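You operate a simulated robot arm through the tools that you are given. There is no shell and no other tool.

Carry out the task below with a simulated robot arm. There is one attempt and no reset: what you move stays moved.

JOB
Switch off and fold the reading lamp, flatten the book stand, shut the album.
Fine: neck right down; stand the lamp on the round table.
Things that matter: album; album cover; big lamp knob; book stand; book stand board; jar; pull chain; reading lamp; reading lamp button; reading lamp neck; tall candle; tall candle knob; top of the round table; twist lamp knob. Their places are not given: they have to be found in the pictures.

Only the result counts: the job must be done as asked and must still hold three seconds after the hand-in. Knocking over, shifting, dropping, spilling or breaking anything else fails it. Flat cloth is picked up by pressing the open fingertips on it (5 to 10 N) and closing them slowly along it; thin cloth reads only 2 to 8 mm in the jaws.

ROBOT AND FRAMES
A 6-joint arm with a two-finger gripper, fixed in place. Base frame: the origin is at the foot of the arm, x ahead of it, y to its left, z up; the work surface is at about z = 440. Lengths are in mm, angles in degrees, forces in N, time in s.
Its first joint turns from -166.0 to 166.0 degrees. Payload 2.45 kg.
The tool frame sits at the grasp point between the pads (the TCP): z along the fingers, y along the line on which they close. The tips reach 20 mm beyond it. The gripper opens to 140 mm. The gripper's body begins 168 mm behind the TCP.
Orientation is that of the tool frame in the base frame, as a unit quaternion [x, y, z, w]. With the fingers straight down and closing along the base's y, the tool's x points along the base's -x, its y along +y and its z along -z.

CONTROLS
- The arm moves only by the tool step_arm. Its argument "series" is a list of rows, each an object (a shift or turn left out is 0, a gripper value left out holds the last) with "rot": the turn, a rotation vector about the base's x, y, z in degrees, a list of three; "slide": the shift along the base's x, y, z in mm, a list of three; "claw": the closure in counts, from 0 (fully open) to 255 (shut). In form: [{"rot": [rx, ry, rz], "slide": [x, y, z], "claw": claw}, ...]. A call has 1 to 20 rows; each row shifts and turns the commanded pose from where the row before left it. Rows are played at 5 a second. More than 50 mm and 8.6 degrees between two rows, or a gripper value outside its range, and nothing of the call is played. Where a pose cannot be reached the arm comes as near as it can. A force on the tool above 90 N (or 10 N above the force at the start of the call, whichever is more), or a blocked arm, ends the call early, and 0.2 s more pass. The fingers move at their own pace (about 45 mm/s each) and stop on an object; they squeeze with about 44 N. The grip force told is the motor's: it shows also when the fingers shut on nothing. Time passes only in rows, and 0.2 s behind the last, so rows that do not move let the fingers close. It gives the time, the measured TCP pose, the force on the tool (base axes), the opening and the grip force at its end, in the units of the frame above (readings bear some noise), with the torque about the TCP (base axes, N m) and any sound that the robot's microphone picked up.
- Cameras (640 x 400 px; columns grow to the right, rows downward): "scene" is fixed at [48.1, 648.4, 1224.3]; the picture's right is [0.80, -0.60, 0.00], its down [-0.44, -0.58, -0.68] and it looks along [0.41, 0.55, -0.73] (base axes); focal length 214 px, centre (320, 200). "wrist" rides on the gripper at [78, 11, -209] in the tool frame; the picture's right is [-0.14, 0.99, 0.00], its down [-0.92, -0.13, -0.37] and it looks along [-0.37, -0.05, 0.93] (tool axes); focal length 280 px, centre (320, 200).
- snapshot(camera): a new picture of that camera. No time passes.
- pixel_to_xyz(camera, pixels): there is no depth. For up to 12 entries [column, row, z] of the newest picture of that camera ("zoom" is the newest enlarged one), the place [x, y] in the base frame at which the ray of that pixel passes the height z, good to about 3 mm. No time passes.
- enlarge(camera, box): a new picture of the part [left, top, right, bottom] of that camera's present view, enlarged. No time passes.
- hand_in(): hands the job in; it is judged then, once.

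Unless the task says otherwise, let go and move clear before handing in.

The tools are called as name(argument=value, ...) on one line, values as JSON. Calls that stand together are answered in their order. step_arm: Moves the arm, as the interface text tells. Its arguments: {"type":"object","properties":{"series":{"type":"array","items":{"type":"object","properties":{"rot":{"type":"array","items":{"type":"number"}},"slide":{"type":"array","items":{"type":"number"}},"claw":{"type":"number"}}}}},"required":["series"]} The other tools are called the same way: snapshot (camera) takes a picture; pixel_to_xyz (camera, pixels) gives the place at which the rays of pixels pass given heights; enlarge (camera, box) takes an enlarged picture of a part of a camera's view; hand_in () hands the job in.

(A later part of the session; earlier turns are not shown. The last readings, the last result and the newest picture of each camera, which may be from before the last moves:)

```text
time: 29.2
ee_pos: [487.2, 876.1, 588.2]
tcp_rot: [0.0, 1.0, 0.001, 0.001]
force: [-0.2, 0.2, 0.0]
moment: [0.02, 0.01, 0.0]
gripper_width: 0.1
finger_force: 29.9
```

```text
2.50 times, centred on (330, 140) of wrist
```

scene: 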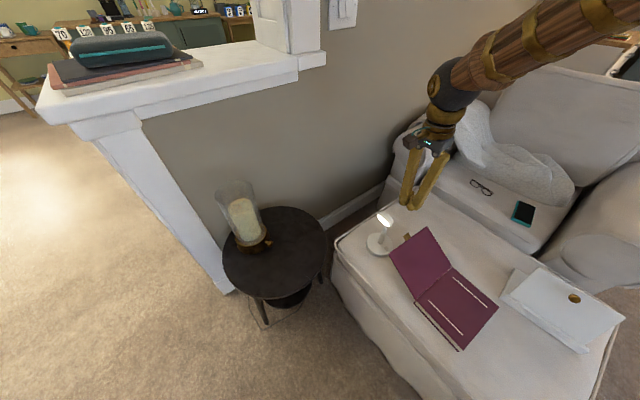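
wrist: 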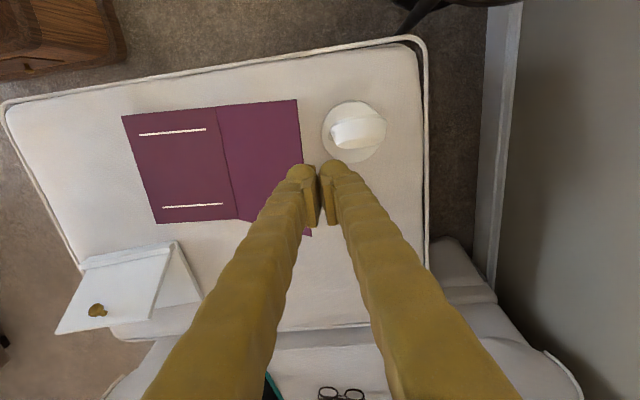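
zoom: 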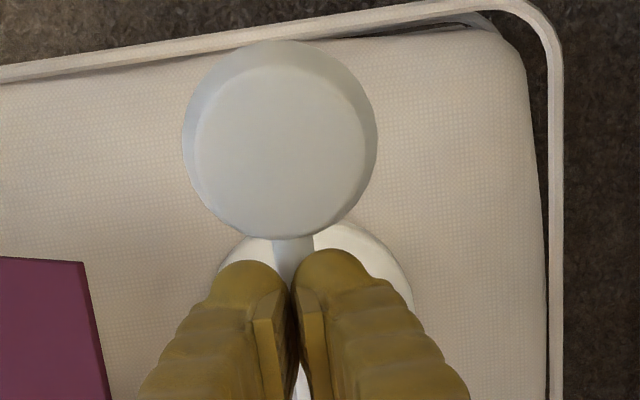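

step_arm(series=[{"slide": [0, 0, -4]}, {"slide": [0, 0, -4]}, {"slide": [0, 0, -4]}, {"slide": [0, 0, 0]}])

enlarge(camera="scene", box=[340, 170, 440, 270])

enlarge(camera="wrist", box=[260, 60, 400, 220])

```text
time: 30.2
ee_pos: [487.2, 880.5, 579.4]
tcp_rot: [0.0, 1.0, 0.004, 0.001]
force: [-1.1, 9.2, 48.4]
moment: [0.23, 0.41, -0.21]
gripper_width: 6.0
finger_force: 29.7
```

```text
4.00 times, centred on (390, 220) of scene
```

zoom: 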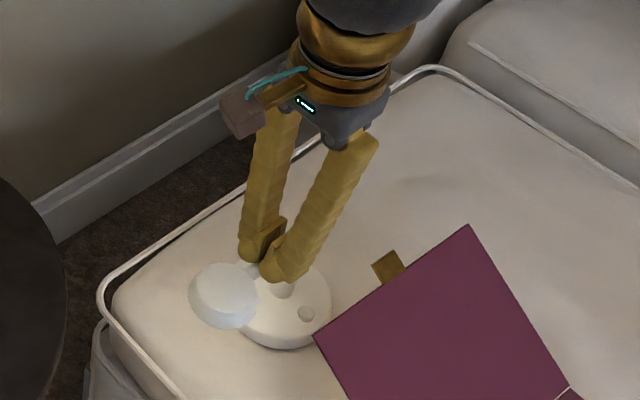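

```text
2.50 times, centred on (330, 140) of wrist
```

zoom: 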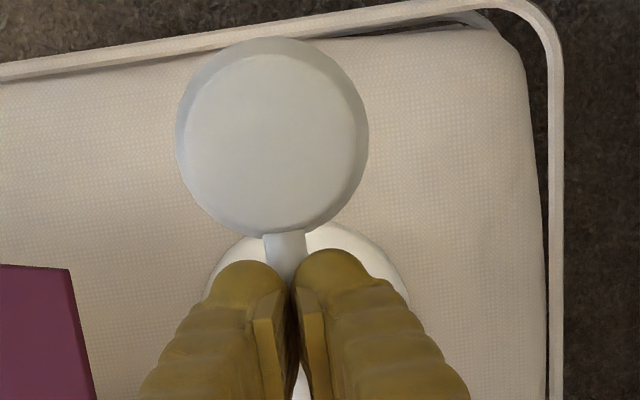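

Force jumped to 48 N at TCP z≈579 with the rod about 10° above horizontal, so the neck has hit its stop. I'll back off upward and examine the lamp from the side.

step_arm(series=[{"slide": [0, 0, 10]}, {"slide": [0, 0, 20]}, {"slide": [0, 0, 20]}, {"slide": [0, 0, 20]}, {"slide": [0, 0, 20]}, {"slide": [-30, 0, 10]}, {"slide": [-30, 0, 10]}, {"slide": [-30, 0, 10]}, {"slide": [0, 0, 0]}])

snapshot(camera="wrist")

enlarge(camera="scene", box=[340, 190, 420, 270])

```text
time: 32.2
ee_pos: [396.8, 878.0, 697.6]
tcp_rot: [0.0, 1.0, 0.002, 0.001]
force: [-1.2, -0.3, 0.5]
moment: [-0.01, 0.01, -0.01]
gripper_width: 0.0
finger_force: 29.1
```

```text
taken
```

wrist: 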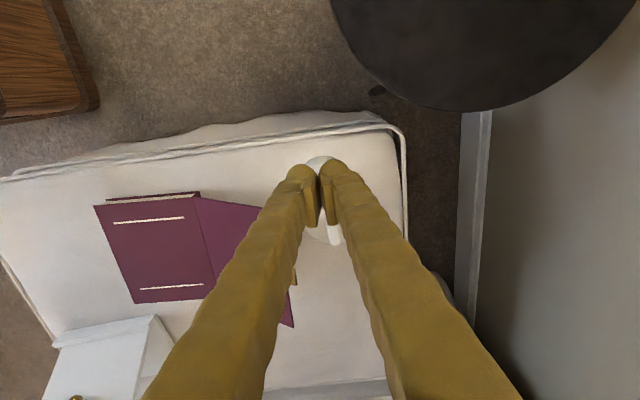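

```text
5.00 times, centred on (380, 230) of scene
```

zoom: 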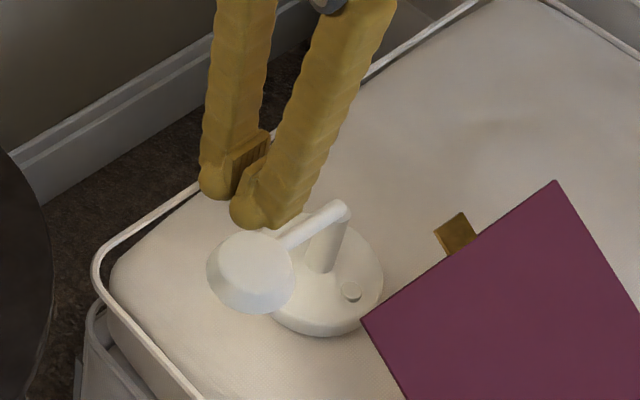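

pixel_to_xyz(camera="scene", pixels=[[384, 231.5, 520], [384, 231.5, 560], [367, 241, 500], [367, 241, 540], [367, 241, 580], [366, 254, 480], [366, 254, 520], [366, 254, 560], [373, 240, 520], [373, 240, 560]])

```text
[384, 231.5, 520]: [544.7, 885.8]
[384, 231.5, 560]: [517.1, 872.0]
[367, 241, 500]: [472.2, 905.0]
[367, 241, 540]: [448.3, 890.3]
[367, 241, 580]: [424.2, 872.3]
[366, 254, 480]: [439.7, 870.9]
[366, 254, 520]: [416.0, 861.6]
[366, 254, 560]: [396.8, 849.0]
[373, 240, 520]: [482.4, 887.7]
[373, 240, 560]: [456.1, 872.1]
```

The scene zoom shows the neck folded out flat with the head's back up and the base unmoved. Next the button at about (530,846): I'll turn the tool 90° so the closed fingers close along x and go above it.

step_arm(series=[{"rot": [0, 0, 8.2], "slide": [0, 0, 4]}, {"rot": [0, 0, 8.2], "slide": [0, 0, 4]}, {"rot": [0, 0, 8.2], "slide": [10, -3, 4]}, {"rot": [0, 0, 8.2], "slide": [10, -3, 4]}, {"rot": [0, 0, 8.2], "slide": [15, -4, 4]}, {"rot": [0, 0, 8.2], "slide": [20, -4, 0]}, {"rot": [0, 0, 8.2], "slide": [20, -4, 0]}, {"rot": [0, 0, 8.2], "slide": [20, -4, 0]}, {"rot": [0, 0, 8.2], "slide": [20, -4, 0]}, {"rot": [0, 0, 8.2], "slide": [15, -4, 0]}, {"rot": [0, 0, 8], "slide": [15, -2, 0]}, {"slide": [0, 0, 0]}])

snapshot(camera="wrist")

enlarge(camera="scene", box=[340, 170, 440, 270])

```text
time: 34.8
ee_pos: [540.9, 845.5, 716.2]
tcp_rot: [0.707, -0.707, -0.001, 0.001]
force: [0.4, -0.1, -0.2]
moment: [0.0, -0.02, 0.0]
gripper_width: 0.1
finger_force: 29.7
```

```text
taken
```

wrist: 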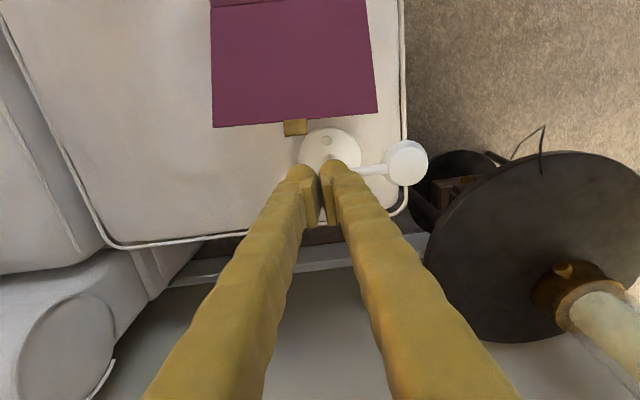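

```text
4.00 times, centred on (390, 220) of scene
```

zoom: 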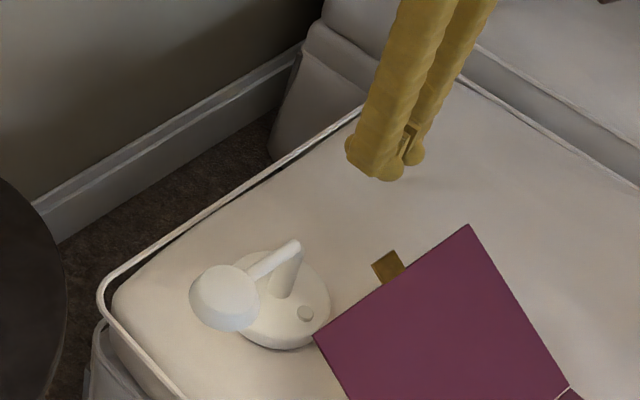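

The button shows at about (327,140) in this wrist view. I'll measure it and also the table rim, and zoom for detail.

enlarge(camera="wrist", box=[270, 100, 440, 210])

pixel_to_xyz(camera="wrist", pixels=[[327, 140, 465], [330, 158, 460], [296, 128, 564], [213, 126, 557], [377, 111, 566], [404, 163, 560], [404, 163, 530], [563, 273, 540], [563, 273, 480], [424, 250, 480], [424, 250, 440], [575, 153, 480]])

```text
3.64 times, centred on (355, 155) of wrist
```

zoom: 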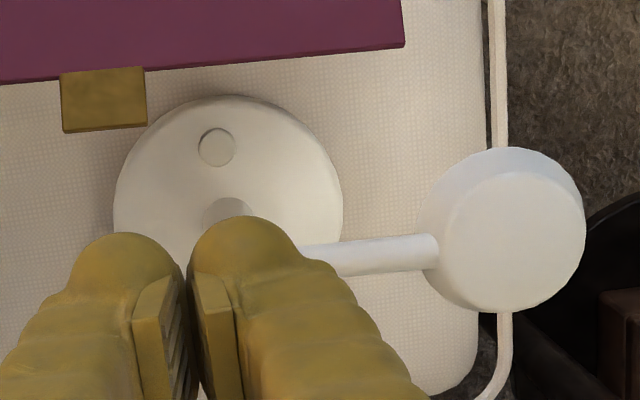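

```text
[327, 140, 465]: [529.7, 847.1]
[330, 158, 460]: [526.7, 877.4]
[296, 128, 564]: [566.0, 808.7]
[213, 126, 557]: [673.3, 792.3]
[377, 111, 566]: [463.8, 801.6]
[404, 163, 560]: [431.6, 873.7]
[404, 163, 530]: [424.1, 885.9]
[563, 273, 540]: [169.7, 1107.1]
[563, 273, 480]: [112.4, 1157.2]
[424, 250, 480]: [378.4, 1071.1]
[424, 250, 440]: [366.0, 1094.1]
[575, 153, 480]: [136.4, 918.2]
```

The button measures (530,847), and the folded neck leaves clear space above it. I'll put one fingertip over it (TCP x≈543) and come down to just above it.

step_arm(series=[{"slide": [2, 0, -30]}, {"slide": [0, 0, -30]}, {"slide": [0, 0, -30]}, {"slide": [0, 0, -30]}, {"slide": [0, 0, -30]}, {"slide": [0, 0, -25]}, {"slide": [0, 0, -25]}, {"slide": [0, 0, 0]}])

enlarge(camera="wrist", box=[240, 60, 440, 210])

enlarge(camera="scene", box=[340, 170, 440, 270])

```text
time: 36.6
ee_pos: [544.1, 845.8, 516.7]
tcp_rot: [0.707, -0.707, -0.002, 0.001]
force: [-0.2, 0.4, 0.2]
moment: [-0.02, 0.03, -0.02]
gripper_width: 0.0
finger_force: 29.7
```

```text
2.67 times, centred on (340, 135) of wrist
```

zoom: 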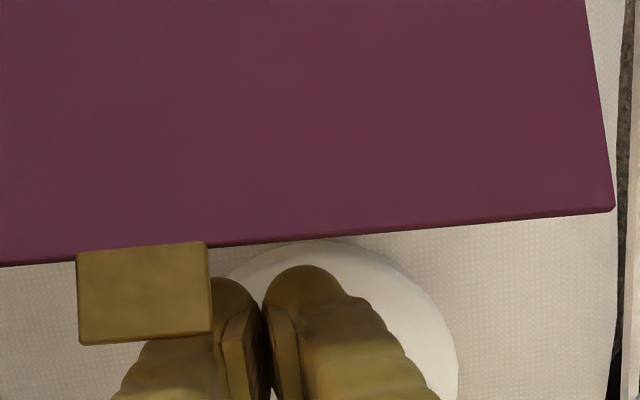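

```text
4.00 times, centred on (390, 220) of scene
```

zoom: 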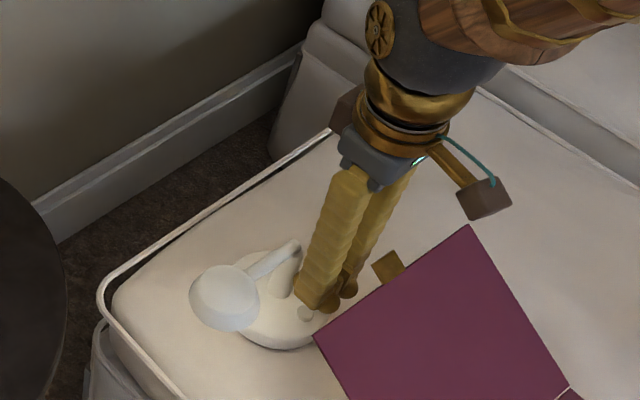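

enlarge(camera="scene", box=[365, 225, 405, 255])

pixel_to_xyz(camera="scene", pixels=[[386.2, 248.2, 465], [386.2, 248.2, 470]])

```text
13.33 times, centred on (385, 240) of scene
```

zoom: 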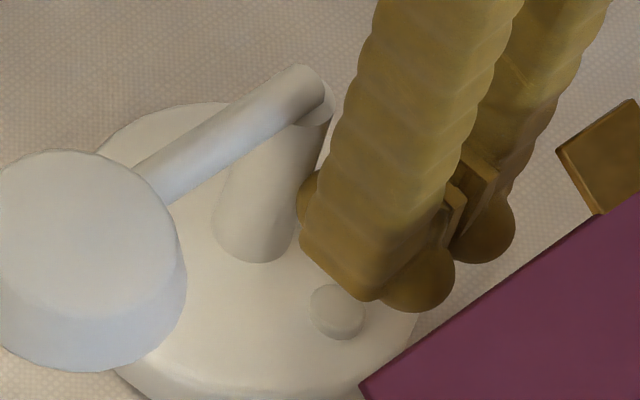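

```text
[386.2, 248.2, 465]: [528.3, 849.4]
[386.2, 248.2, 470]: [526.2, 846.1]
```

The fingertip's footprint, projected down, covers the button at zoom (337,312). I'll descend to just above it and then press in 2 mm steps.

step_arm(series=[{"slide": [0, 0, -8]}, {"slide": [0, 0, -8]}, {"slide": [0, 0, -6]}, {"slide": [0, 0, 0]}])

step_arm(series=[{"slide": [0, 0, -2]}, {"slide": [0, 0, 0]}])

step_arm(series=[{"slide": [0, 0, -2]}, {"slide": [0, 0, 0]}])

enlarge(camera="scene", box=[365, 225, 405, 255])

```text
time: 37.6
ee_pos: [544.3, 846.3, 494.7]
tcp_rot: [0.707, -0.707, -0.001, 0.0]
force: [0.2, 1.6, -0.6]
moment: [0.0, 0.03, 0.01]
gripper_width: 0.0
finger_force: 29.9
```

```text
time: 38.2
ee_pos: [543.6, 845.9, 491.9]
tcp_rot: [-0.707, 0.708, 0.002, -0.001]
force: [-1.1, -0.7, -0.1]
moment: [0.01, 0.03, -0.01]
gripper_width: 0.0
finger_force: 29.4
```

```text
time: 38.8
ee_pos: [544.7, 846.3, 491.3]
tcp_rot: [-0.707, 0.707, 0.001, -0.001]
force: [-0.6, 0.2, 0.3]
moment: [-0.02, 0.01, 0.0]
gripper_width: 0.0
finger_force: 29.2
```

```text
13.33 times, centred on (385, 240) of scene
```

zoom: 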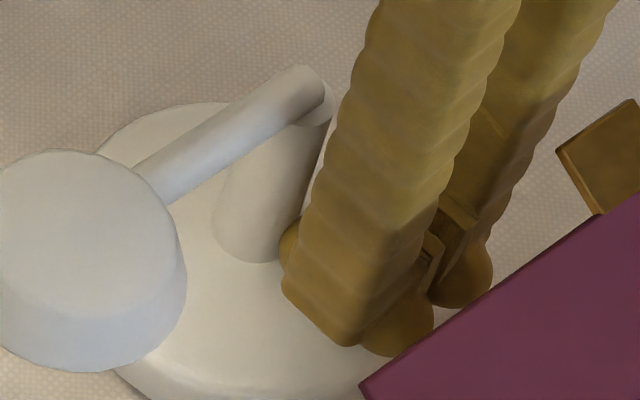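

The button is now under the finger, still no contact force. Continuing gently.

step_arm(series=[{"slide": [0, 0, -2]}, {"slide": [0, 0, 0]}])

step_arm(series=[{"slide": [0, 0, -2]}, {"slide": [0, 0, 0]}])

```text
time: 39.4
ee_pos: [544.6, 845.8, 488.4]
tcp_rot: [-0.707, 0.707, 0.001, 0.0]
force: [0.5, 0.2, 0.2]
moment: [0.01, -0.01, -0.01]
gripper_width: 0.1
finger_force: 29.5
```

```text
time: 40.0
ee_pos: [544.2, 846.0, 487.0]
tcp_rot: [-0.707, 0.707, 0.002, 0.001]
force: [1.2, -2.8, 5.4]
moment: [0.0, 0.02, 0.01]
gripper_width: 0.0
finger_force: 29.0
heard: click
```

A click was heard at 5.4 N: the button has been pressed once. I'll lift straight off and look for whether the head still glows.

step_arm(series=[{"slide": [0, 0, 10]}, {"slide": [0, 0, 25]}, {"slide": [0, 0, 40]}, {"slide": [0, 0, 40]}, {"slide": [0, 0, 40]}, {"slide": [0, 0, 40]}, {"slide": [0, 0, 0]}])

enlarge(camera="scene", box=[340, 200, 420, 270])

enlarge(camera="wrist", box=[270, 100, 440, 210])

```text
time: 41.6
ee_pos: [545.7, 847.5, 683.0]
tcp_rot: [-0.707, 0.707, 0.002, 0.0]
force: [-1.2, 0.0, -0.1]
moment: [0.03, 0.01, -0.03]
gripper_width: 0.0
finger_force: 29.2
```

```text
5.71 times, centred on (380, 235) of scene
```

zoom: 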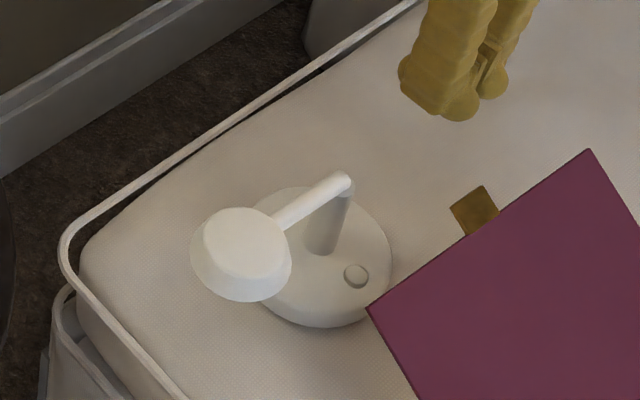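

```text
3.64 times, centred on (355, 155) of wrist
```

zoom: 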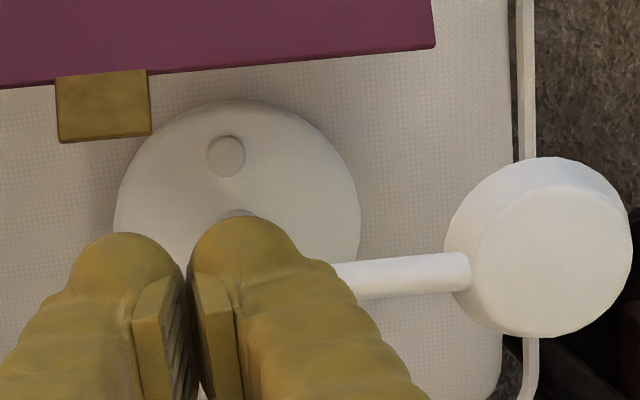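

Only one click happened and the base looks dimmer, so the lamp is off. Next I'll shut the album since its raised cover would block gripping the lamp: I'll lower the closed fingers into the gap beyond the cover's edge at about (513,833).

step_arm(series=[{"slide": [-16, -7, 0]}, {"slide": [-16, -7, 0]}, {"slide": [0, 0, -30]}, {"slide": [0, 0, -30]}, {"slide": [0, 0, -20]}, {"slide": [0, 0, 0]}])

snapshot(camera="wrist")

enlarge(camera="scene", box=[350, 190, 470, 270])

```text
time: 43.0
ee_pos: [511.7, 832.8, 601.3]
tcp_rot: [0.707, -0.707, -0.002, 0.0]
force: [-0.5, 0.4, -0.3]
moment: [-0.03, 0.02, 0.0]
gripper_width: 0.0
finger_force: 29.6
```

```text
taken
```

wrist: 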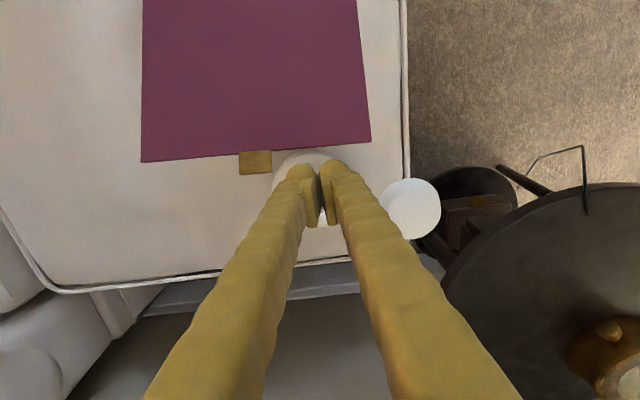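

```text
5.00 times, centred on (410, 230) of scene
```

zoom: 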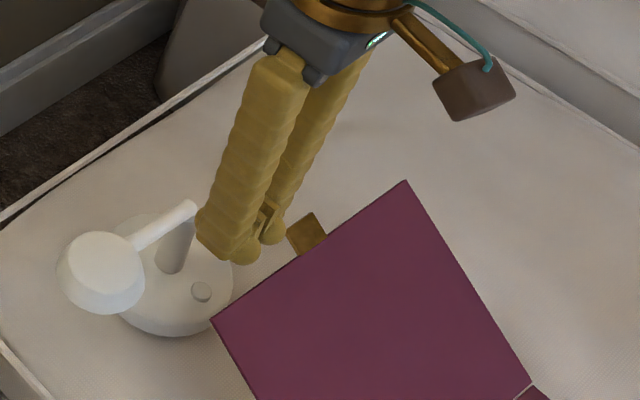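

The fingers are lined up just beyond the cover's edge between tab and lamp. I'll lower 45 mm and then nudge towards −y.

step_arm(series=[{"slide": [0, 0, -15]}, {"slide": [0, 0, -15]}, {"slide": [0, 0, -15]}, {"slide": [0, 0, 0]}])

step_arm(series=[{"slide": [0, -4, 0]}, {"slide": [0, -4, 1]}, {"slide": [0, 0, 0]}])

enlarge(camera="scene", box=[350, 190, 470, 270])

```text
time: 44.0
ee_pos: [512.6, 832.8, 555.6]
tcp_rot: [0.707, -0.707, -0.002, 0.001]
force: [0.5, -0.6, -0.1]
moment: [-0.04, 0.01, -0.03]
gripper_width: 0.2
finger_force: 29.2
```

```text
time: 44.8
ee_pos: [513.2, 825.9, 557.2]
tcp_rot: [-0.707, 0.707, 0.002, 0.0]
force: [0.4, 0.5, 0.4]
moment: [0.02, -0.02, -0.02]
gripper_width: 0.0
finger_force: 29.3
```

```text
5.00 times, centred on (410, 230) of scene
```

zoom: 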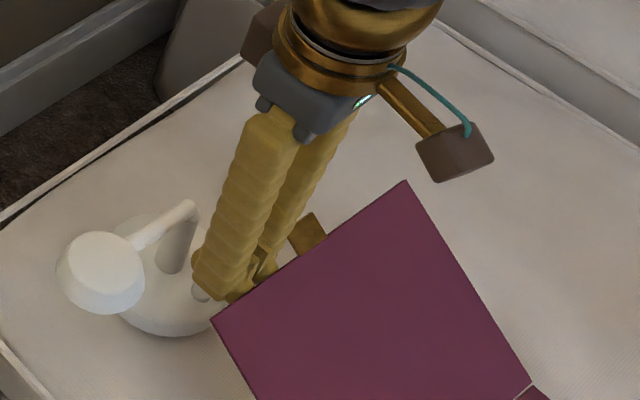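

The fingertips are tucked below the cover's edge with no force yet. Now I'll push along the cover's arc (−y and up).

step_arm(series=[{"slide": [0, -4, 1]}, {"slide": [0, -4, 3]}, {"slide": [0, -4, 4]}, {"slide": [0, -4, 5]}, {"slide": [0, 0, 0]}])

enlarge(camera="scene", box=[350, 190, 510, 310])

```text
time: 46.0
ee_pos: [512.2, 808.1, 571.1]
tcp_rot: [0.707, -0.707, -0.003, 0.0]
force: [-1.0, -0.4, -0.3]
moment: [0.01, -0.02, -0.02]
gripper_width: 0.0
finger_force: 30.2
```

```text
3.33 times, centred on (430, 250) of scene
```

zoom: 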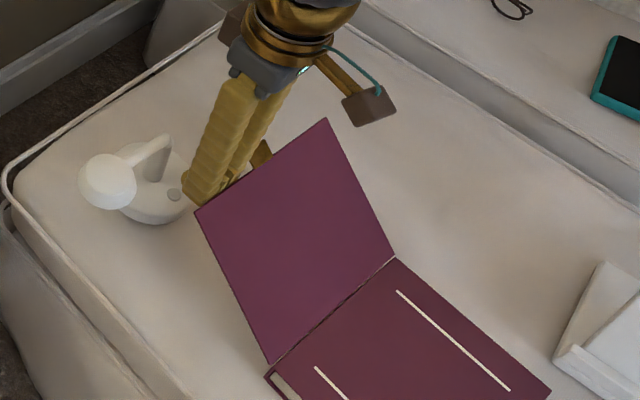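

The cover is lifting smoothly (its corners have shifted) with no noticeable force. I'll continue along the arc.

step_arm(series=[{"slide": [0, -6, 6]}, {"slide": [0, -6, 6]}, {"slide": [0, -6, 6]}, {"slide": [0, -6, 6]}, {"slide": [0, -7, 5]}, {"slide": [0, -7, 5]}, {"slide": [0, -7, 5]}, {"slide": [0, -7, 5]}, {"slide": [0, 0, 0]}])

enlarge(camera="scene", box=[350, 190, 510, 310])

```text
time: 48.0
ee_pos: [513.6, 756.5, 615.3]
tcp_rot: [0.707, -0.707, -0.003, 0.0]
force: [0.6, 0.0, -0.7]
moment: [-0.02, 0.0, -0.01]
gripper_width: 0.0
finger_force: 29.5
```

```text
3.33 times, centred on (430, 250) of scene
```

zoom: 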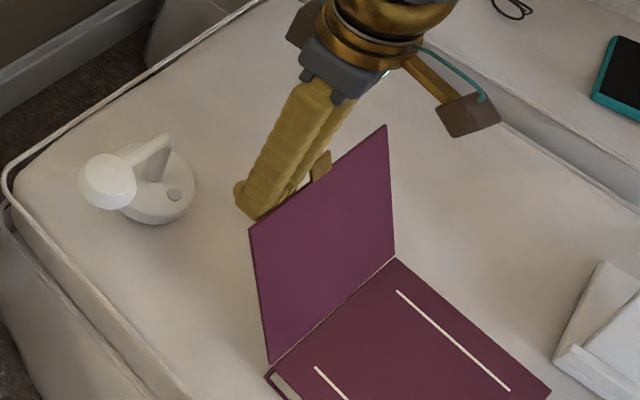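

step_arm(series=[{"slide": [0, -8, 4]}, {"slide": [0, -8, 4]}, {"slide": [0, -8, 4]}, {"slide": [0, -8, 3]}, {"slide": [0, -8, 2]}, {"slide": [0, -8, 2]}, {"slide": [0, -8, 1]}, {"slide": [0, -8, 1]}, {"slide": [0, -8, 0]}, {"slide": [0, 0, 0]}])

enlarge(camera="scene", box=[350, 190, 510, 310])

```text
time: 50.2
ee_pos: [511.5, 682.7, 637.2]
tcp_rot: [-0.707, 0.707, 0.001, -0.001]
force: [-0.4, 0.1, -0.3]
moment: [0.0, 0.01, 0.01]
gripper_width: 0.0
finger_force: 29.7
```

```text
3.33 times, centred on (430, 250) of scene
```

zoom: 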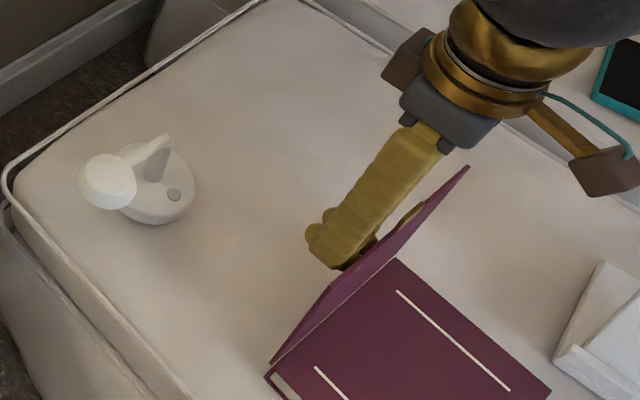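

The cover is nearly upright. I'll carry on over the top, following the arc downward on the other side.

step_arm(series=[{"slide": [0, -10, 0]}, {"slide": [0, -10, 0]}, {"slide": [0, -11, -3]}, {"slide": [0, -11, -4]}, {"slide": [0, -12, -5]}, {"slide": [0, -12, -6]}, {"slide": [0, -12, -7]}, {"slide": [0, -11, -8]}, {"slide": [0, 0, 0]}])

enlarge(camera="scene", box=[370, 190, 570, 360])

```text
time: 52.2
ee_pos: [512.1, 594.9, 602.5]
tcp_rot: [-0.707, 0.707, 0.002, -0.001]
force: [-0.2, -0.3, 0.1]
moment: [-0.01, -0.04, -0.01]
gripper_width: 0.1
finger_force: 29.5
```

```text
2.35 times, centred on (470, 275) of scene
```

zoom: 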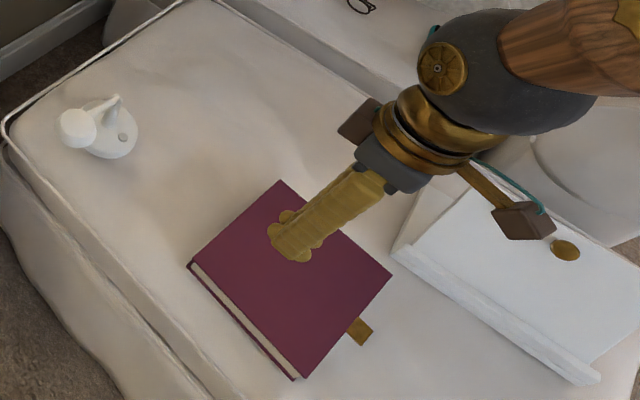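

The cover has fallen shut on its own. Let me zoom in to check that it's flush and that the album hasn't shifted.

enlarge(camera="scene", box=[400, 260, 520, 350])

snapshot(camera="wrist")

```text
4.44 times, centred on (460, 305) of scene
```

zoom: 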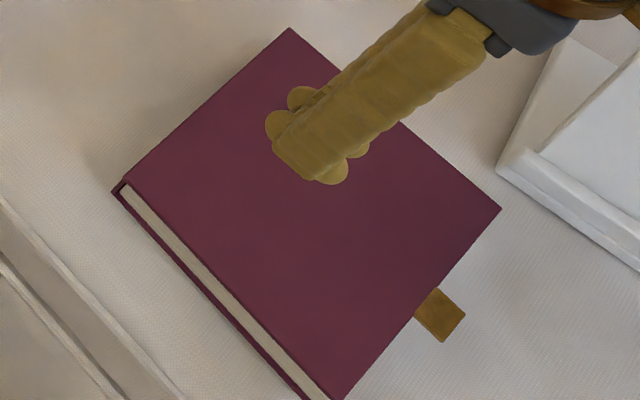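

```text
taken
```

wrist: 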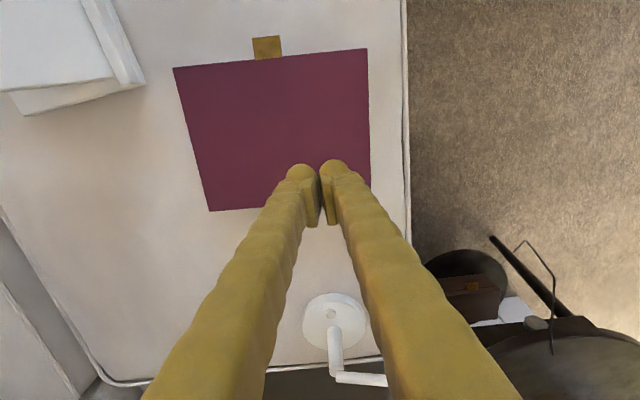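

The album looks shut and in place. I'll press very lightly near its free edge to make sure it's fully closed.

step_arm(series=[{"slide": [18, -20, 0]}, {"slide": [18, -20, 0]}, {"slide": [18, -25, 0]}, {"slide": [0, 0, -30]}, {"slide": [0, 0, -30]}, {"slide": [0, 0, -30]}, {"slide": [0, 0, -10]}, {"slide": [0, 0, 0]}])

step_arm(series=[{"slide": [0, 0, -4]}, {"slide": [0, 0, -4]}, {"slide": [0, 0, 0]}])

enlarge(camera="scene", box=[400, 250, 520, 350])

```text
time: 54.0
ee_pos: [567.7, 531.2, 504.0]
tcp_rot: [0.707, -0.707, -0.003, 0.0]
force: [-0.5, 0.7, -0.9]
moment: [0.03, -0.01, 0.0]
gripper_width: 0.2
finger_force: 29.3
```

```text
time: 54.8
ee_pos: [567.4, 530.7, 495.0]
tcp_rot: [-0.707, 0.708, 0.002, 0.0]
force: [0.7, -2.8, 10.6]
moment: [-0.05, -0.02, 0.03]
gripper_width: 5.9
finger_force: 29.7
```

```text
4.00 times, centred on (460, 300) of scene
```

zoom: 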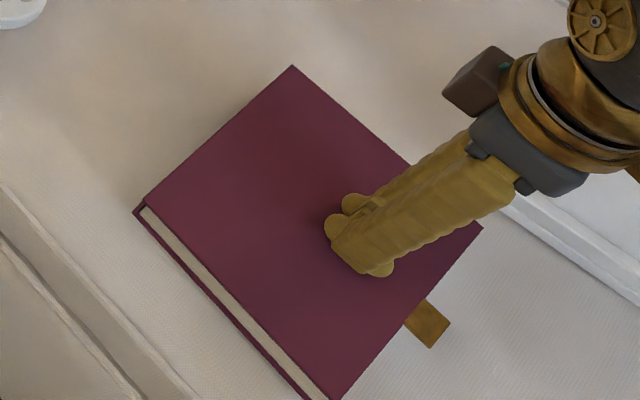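

Contact at 10 N with the tips at z≈475: the album is fully shut. I'll rise and move over to inspect the book stand.

step_arm(series=[{"slide": [0, 0, 30]}, {"slide": [0, 0, 45]}, {"slide": [0, 0, 45]}, {"slide": [0, 0, 45]}, {"slide": [20, -30, 40]}, {"slide": [30, -35, 40]}, {"slide": [30, -40, 30]}, {"slide": [30, -40, 0]}, {"slide": [30, -40, 0]}, {"slide": [20, -20, 0]}, {"slide": [0, 0, 0]}])

snapshot(camera="wrist")

snapshot(camera="scene")

```text
refused: row 5 steps farther than a row can; nothing moved
```

```text
taken
```

wrist: 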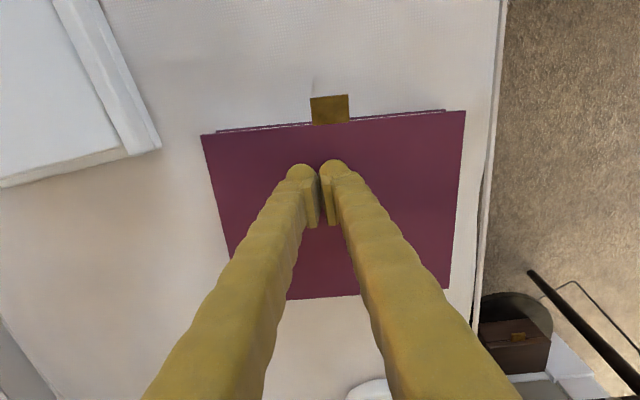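

```text
taken
```

scene: 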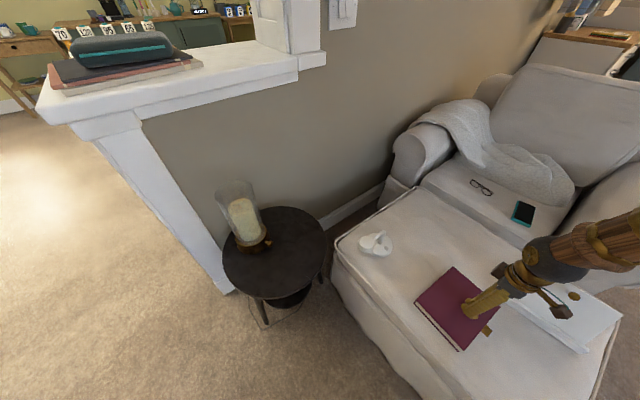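

One row was a bit too long, so nothing moved. I'll resend with shorter rows.

step_arm(series=[{"slide": [0, 0, 30]}, {"slide": [0, 0, 45]}, {"slide": [0, 0, 45]}, {"slide": [0, 0, 45]}, {"slide": [0, 0, 45]}, {"slide": [20, -25, 30]}, {"slide": [25, -35, 20]}, {"slide": [25, -35, 20]}, {"slide": [25, -35, 20]}, {"slide": [30, -35, 0]}, {"slide": [30, -30, 0]}, {"slide": [0, 0, 0]}])

snapshot(camera="wrist")

snapshot(camera="scene")

```text
time: 57.4
ee_pos: [720.0, 335.6, 794.4]
tcp_rot: [0.707, -0.707, -0.001, 0.001]
force: [0.4, 1.0, 0.4]
moment: [0.01, 0.0, 0.0]
gripper_width: 0.1
finger_force: 29.6
```

```text
taken
```

wrist: 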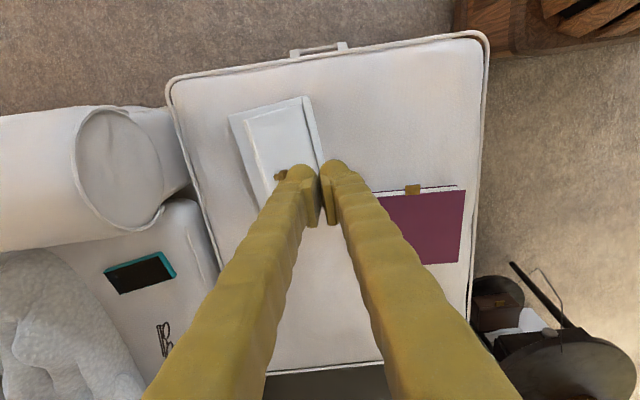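

```text
taken
```

scene: 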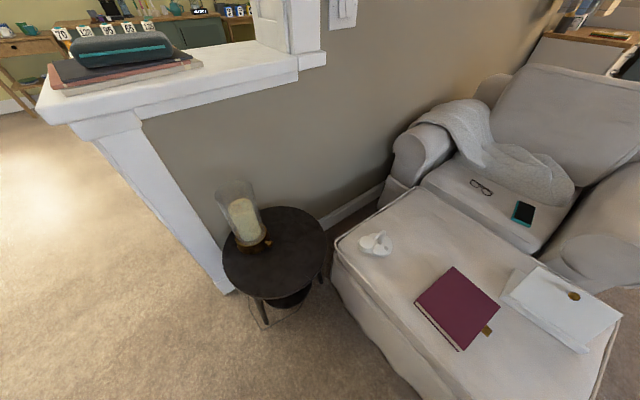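

enlarge(camera="wrist", box=[210, 80, 350, 220])

enlarge(camera="scene", box=[490, 250, 640, 360])

```text
2.86 times, centred on (280, 150) of wrist
```

zoom: 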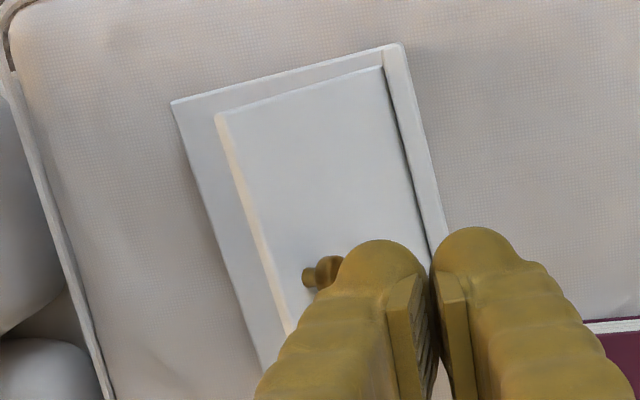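

```text
3.64 times, centred on (565, 305) of scene
```

zoom: 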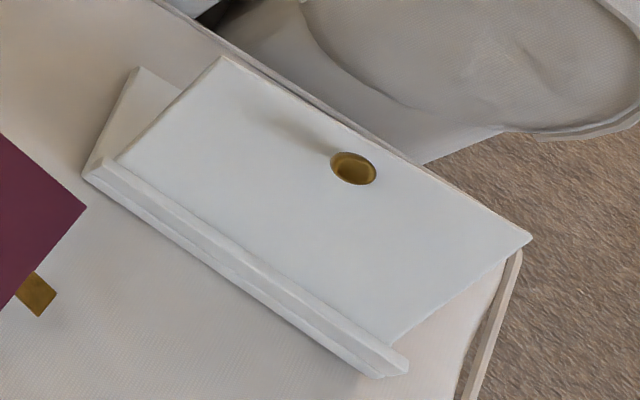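

pixel_to_xyz(camera="scene", pixels=[[508.7, 294, 440], [508.7, 294, 540], [537.5, 265.7, 440], [537.5, 265.7, 600], [622.7, 315.4, 440], [622.7, 315.4, 600], [585.6, 344.8, 440], [585.6, 344.8, 540], [574.1, 296.2, 440], [574.1, 296.2, 600]])

pixel_to_xyz(camera="wrist", pixels=[[244.3, 120.3, 440], [244.3, 120.3, 600], [302.7, 103.8, 440], [302.7, 103.8, 540], [281.7, 174.5, 440], [281.7, 174.5, 600], [228.5, 115, 440], [228.5, 115, 460], [308, 96, 440], [308, 96, 460]])

```text
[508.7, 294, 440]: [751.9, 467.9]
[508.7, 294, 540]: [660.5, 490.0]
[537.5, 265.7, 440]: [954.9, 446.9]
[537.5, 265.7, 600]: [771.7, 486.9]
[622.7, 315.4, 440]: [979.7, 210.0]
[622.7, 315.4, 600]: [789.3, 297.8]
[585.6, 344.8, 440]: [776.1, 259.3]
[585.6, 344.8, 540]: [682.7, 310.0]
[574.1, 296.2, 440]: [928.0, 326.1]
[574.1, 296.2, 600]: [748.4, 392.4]
```

```text
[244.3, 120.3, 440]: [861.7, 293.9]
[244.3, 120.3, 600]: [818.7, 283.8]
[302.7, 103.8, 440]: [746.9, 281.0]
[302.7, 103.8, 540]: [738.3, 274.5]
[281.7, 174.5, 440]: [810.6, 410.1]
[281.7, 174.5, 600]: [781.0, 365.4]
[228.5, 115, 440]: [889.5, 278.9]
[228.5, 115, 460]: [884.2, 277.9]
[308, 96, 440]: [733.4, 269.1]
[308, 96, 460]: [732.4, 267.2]
```

The stand's board tilts about 49° from a hinge near (732,377,474) up to its top edge at (815,381,568), with the knob at (787,377,565). I'll press it down with the closed fingers beside the knob, at about (775,325).

step_arm(series=[{"slide": [28, -5, 0]}, {"slide": [27, -5, 0]}, {"slide": [0, 0, -40]}, {"slide": [0, 0, -40]}, {"slide": [0, 0, -40]}, {"slide": [0, 0, -40]}, {"slide": [0, 0, -40]}, {"slide": [0, 0, 0]}])

enlarge(camera="scene", box=[490, 220, 640, 360])

enlarge(camera="wrist", box=[170, 40, 450, 220])

```text
time: 59.2
ee_pos: [775.6, 324.7, 593.7]
tcp_rot: [-0.707, 0.707, 0.001, 0.0]
force: [0.0, 0.4, -0.1]
moment: [-0.02, 0.01, -0.03]
gripper_width: 0.0
finger_force: 29.1
```

```text
2.86 times, centred on (565, 290) of scene
```

zoom: 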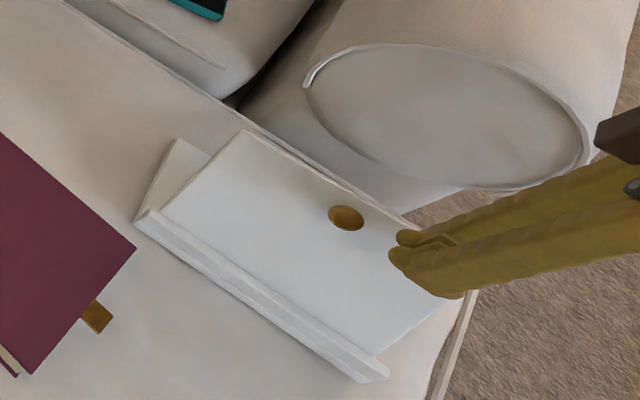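

```text
2.22 times, centred on (310, 130) of wrist
```

zoom: 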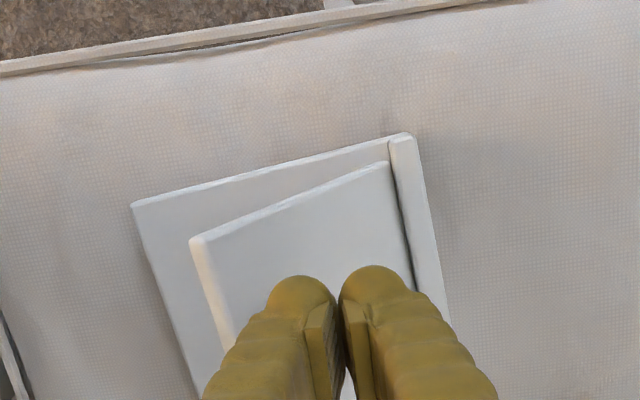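

step_arm(series=[{"slide": [0, 0, -8]}, {"slide": [0, 0, -8]}, {"slide": [0, 0, -6]}, {"slide": [0, 0, -5]}, {"slide": [0, 0, -5]}, {"slide": [0, 0, 0]}])

enlarge(camera="scene", box=[490, 220, 640, 360])

```text
time: 60.6
ee_pos: [776.4, 325.0, 561.6]
tcp_rot: [0.707, -0.707, -0.002, 0.0]
force: [0.8, -0.1, 0.1]
moment: [0.02, 0.01, 0.01]
gripper_width: 0.1
finger_force: 29.5
```

```text
2.86 times, centred on (565, 290) of scene
```

zoom: 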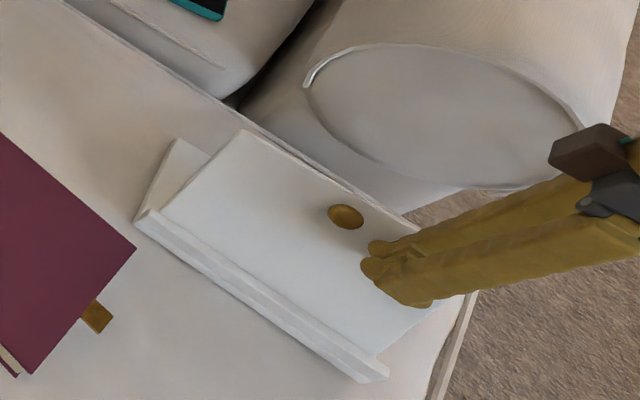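

step_arm(series=[{"slide": [0, 0, -4]}, {"slide": [0, 0, -4]}, {"slide": [0, 0, -4]}, {"slide": [0, 0, 0]}])

enlarge(camera="scene", box=[490, 220, 640, 360])

```text
time: 61.6
ee_pos: [776.4, 326.2, 551.8]
tcp_rot: [0.708, -0.707, -0.001, 0.0]
force: [0.8, 0.2, 0.2]
moment: [0.02, -0.02, 0.0]
gripper_width: 0.0
finger_force: 29.8
```

```text
2.86 times, centred on (565, 290) of scene
```

zoom: 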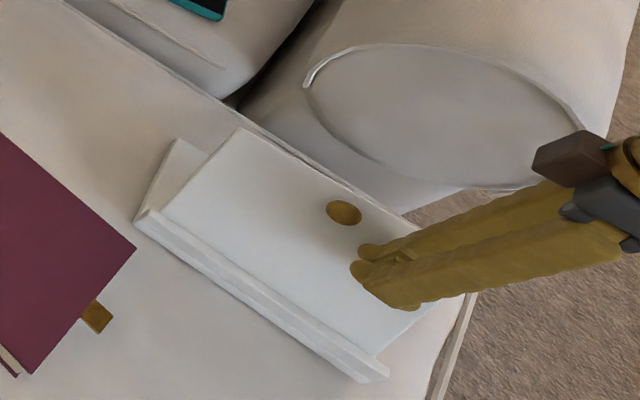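

The board has begun to give (knob moved from (346,217) to (343,212)) with no real force. Continuing down.

step_arm(series=[{"slide": [0, 0, -5]}, {"slide": [0, 0, -5]}, {"slide": [0, 0, -5]}, {"slide": [0, 0, -5]}, {"slide": [0, 0, -5]}, {"slide": [0, 0, 0]}])

enlarge(camera="scene", box=[490, 220, 640, 360])

```text
time: 63.0
ee_pos: [776.2, 325.7, 525.0]
tcp_rot: [-0.707, 0.707, 0.001, 0.001]
force: [-0.6, 0.3, 0.4]
moment: [0.02, 0.0, 0.02]
gripper_width: 0.0
finger_force: 29.5
```

```text
2.86 times, centred on (565, 290) of scene
```

zoom: 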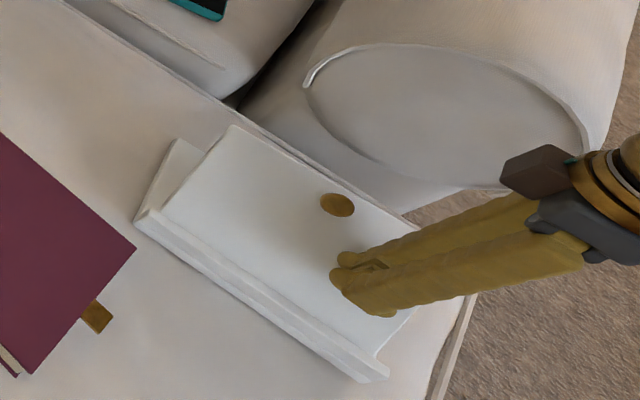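

step_arm(series=[{"slide": [0, 0, -5]}, {"slide": [0, 0, -5]}, {"slide": [0, 0, -4]}, {"slide": [0, 0, 0]}])

step_arm(series=[{"slide": [0, 0, -3]}, {"slide": [0, 0, -3]}, {"slide": [0, 0, 0]}])

enlarge(camera="scene", box=[490, 220, 640, 360])

```text
time: 64.0
ee_pos: [776.5, 325.2, 511.3]
tcp_rot: [-0.707, 0.707, 0.002, 0.0]
force: [0.2, -0.4, -0.6]
moment: [0.03, 0.02, -0.01]
gripper_width: 0.0
finger_force: 29.0
```

```text
time: 64.8
ee_pos: [775.5, 326.3, 506.7]
tcp_rot: [-0.707, 0.707, 0.002, 0.0]
force: [0.5, 0.5, 0.6]
moment: [0.04, 0.04, -0.04]
gripper_width: 0.0
finger_force: 28.6
```

```text
2.86 times, centred on (565, 290) of scene
```

zoom: 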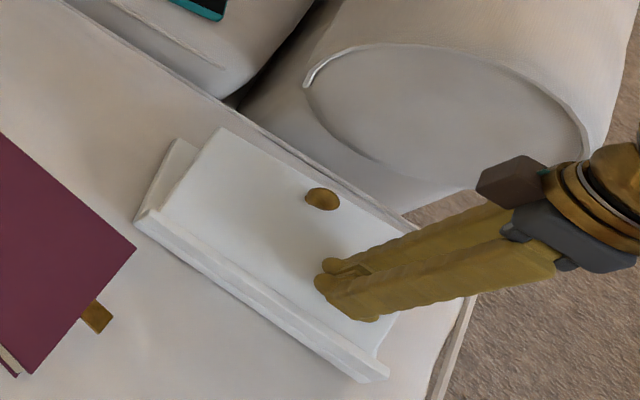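

step_arm(series=[{"slide": [0, 0, -3]}, {"slide": [0, 0, -3]}, {"slide": [0, 0, -2]}, {"slide": [0, 0, 0]}])

step_arm(series=[{"slide": [0, 0, -2]}, {"slide": [0, 0, -2]}, {"slide": [0, 0, 0]}])

enlarge(camera="scene", box=[490, 220, 640, 360])

```text
time: 65.8
ee_pos: [775.7, 324.7, 498.7]
tcp_rot: [-0.707, 0.707, 0.002, -0.001]
force: [-0.3, -0.6, 0.3]
moment: [0.01, -0.02, 0.0]
gripper_width: 0.0
finger_force: 29.8
```

```text
time: 66.6
ee_pos: [775.7, 325.0, 493.8]
tcp_rot: [-0.707, 0.707, 0.002, -0.001]
force: [0.2, -0.5, -1.0]
moment: [0.01, 0.01, 0.03]
gripper_width: 0.0
finger_force: 29.1
```

```text
2.86 times, centred on (565, 290) of scene
```

zoom: 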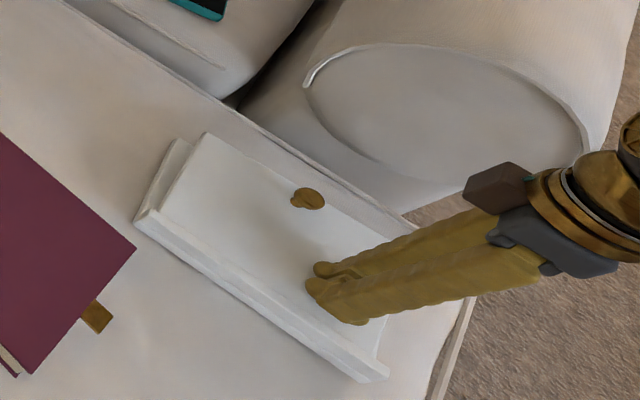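

step_arm(series=[{"slide": [0, 0, -2]}, {"slide": [0, 0, -2]}, {"slide": [0, 0, 0]}])

step_arm(series=[{"slide": [0, 0, -2]}, {"slide": [0, 0, -1]}, {"slide": [0, 0, 0]}])

enlarge(camera="scene", box=[490, 220, 640, 360])

```text
time: 67.4
ee_pos: [777.1, 326.8, 490.5]
tcp_rot: [0.707, -0.707, -0.002, 0.001]
force: [0.2, 1.0, 0.5]
moment: [0.01, -0.03, -0.04]
gripper_width: 0.0
finger_force: 29.2
```

```text
time: 68.2
ee_pos: [776.2, 325.8, 487.9]
tcp_rot: [0.707, -0.707, -0.002, 0.001]
force: [0.6, -0.2, 1.1]
moment: [0.0, -0.02, 0.01]
gripper_width: 0.0
finger_force: 29.4
```

```text
2.86 times, centred on (565, 290) of scene
```

zoom: 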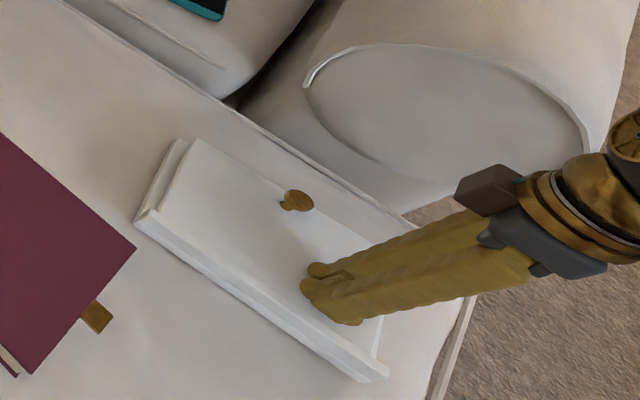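

step_arm(series=[{"slide": [0, 0, -1.5]}, {"slide": [0, 0, -1.5]}, {"slide": [0, 0, 0]}])

step_arm(series=[{"slide": [0, 0, -1.5]}, {"slide": [0, 0, 0]}])

step_arm(series=[{"slide": [0, 0, -1.5]}, {"slide": [0, 0, 0]}])

enlarge(camera="scene", box=[490, 220, 640, 360])

```text
time: 69.0
ee_pos: [777.1, 325.3, 483.1]
tcp_rot: [0.707, -0.707, -0.002, 0.001]
force: [-0.2, -0.5, -0.4]
moment: [0.01, 0.03, 0.0]
gripper_width: 0.1
finger_force: 29.9
```

```text
time: 69.6
ee_pos: [777.1, 327.2, 483.7]
tcp_rot: [0.707, -0.707, -0.001, 0.0]
force: [-8.6, -4.9, 31.8]
moment: [-0.12, 0.16, 0.0]
gripper_width: 6.0
finger_force: 29.7
```

```text
time: 70.2
ee_pos: [776.7, 325.4, 484.2]
tcp_rot: [0.707, -0.707, -0.002, -0.001]
force: [-20.1, -5.9, 77.0]
moment: [-0.22, 0.52, 0.06]
gripper_width: 6.3
finger_force: 29.5
```

```text
2.86 times, centred on (565, 290) of scene
```

zoom: 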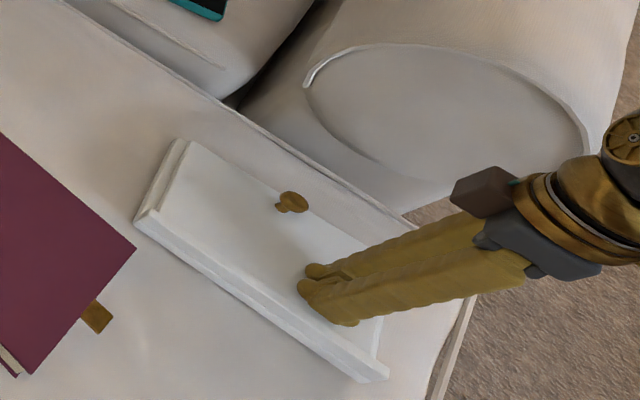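

The force rose to 77 N with the contact centred under the fingers, so the board is lying flat on its plate. I'll lift off and check.

step_arm(series=[{"slide": [0, 0, 6]}, {"slide": [0, 0, 20]}, {"slide": [0, 0, 40]}, {"slide": [0, 0, 40]}, {"slide": [0, 0, 45]}, {"slide": [0, 0, 45]}, {"slide": [0, -30, 20]}, {"slide": [0, -30, 20]}, {"slide": [0, 0, 0]}])

enlarge(camera="scene", box=[490, 220, 640, 360])

enlarge(camera="wrist", box=[170, 60, 450, 260])

```text
time: 72.2
ee_pos: [776.6, 264.2, 717.3]
tcp_rot: [-0.707, 0.708, 0.0, 0.0]
force: [-0.8, 0.3, 0.7]
moment: [0.0, -0.01, 0.0]
gripper_width: 0.0
finger_force: 28.5
```

```text
2.86 times, centred on (565, 290) of scene
```

zoom: 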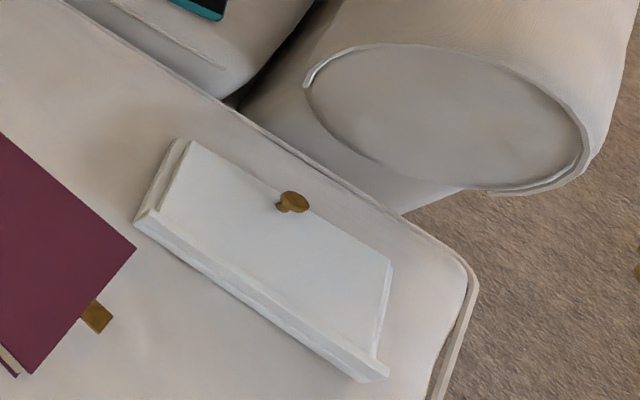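

```text
2.00 times, centred on (310, 160) of wrist
```

zoom: 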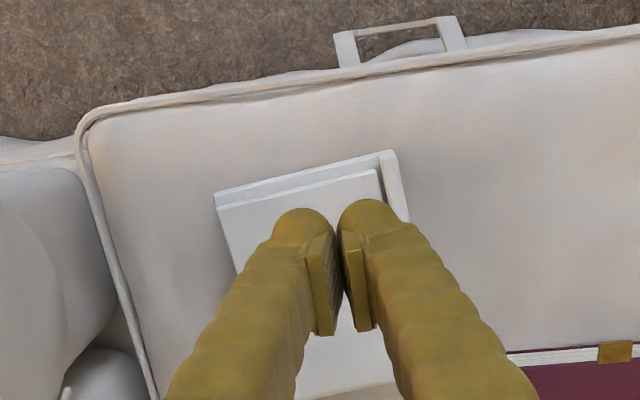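

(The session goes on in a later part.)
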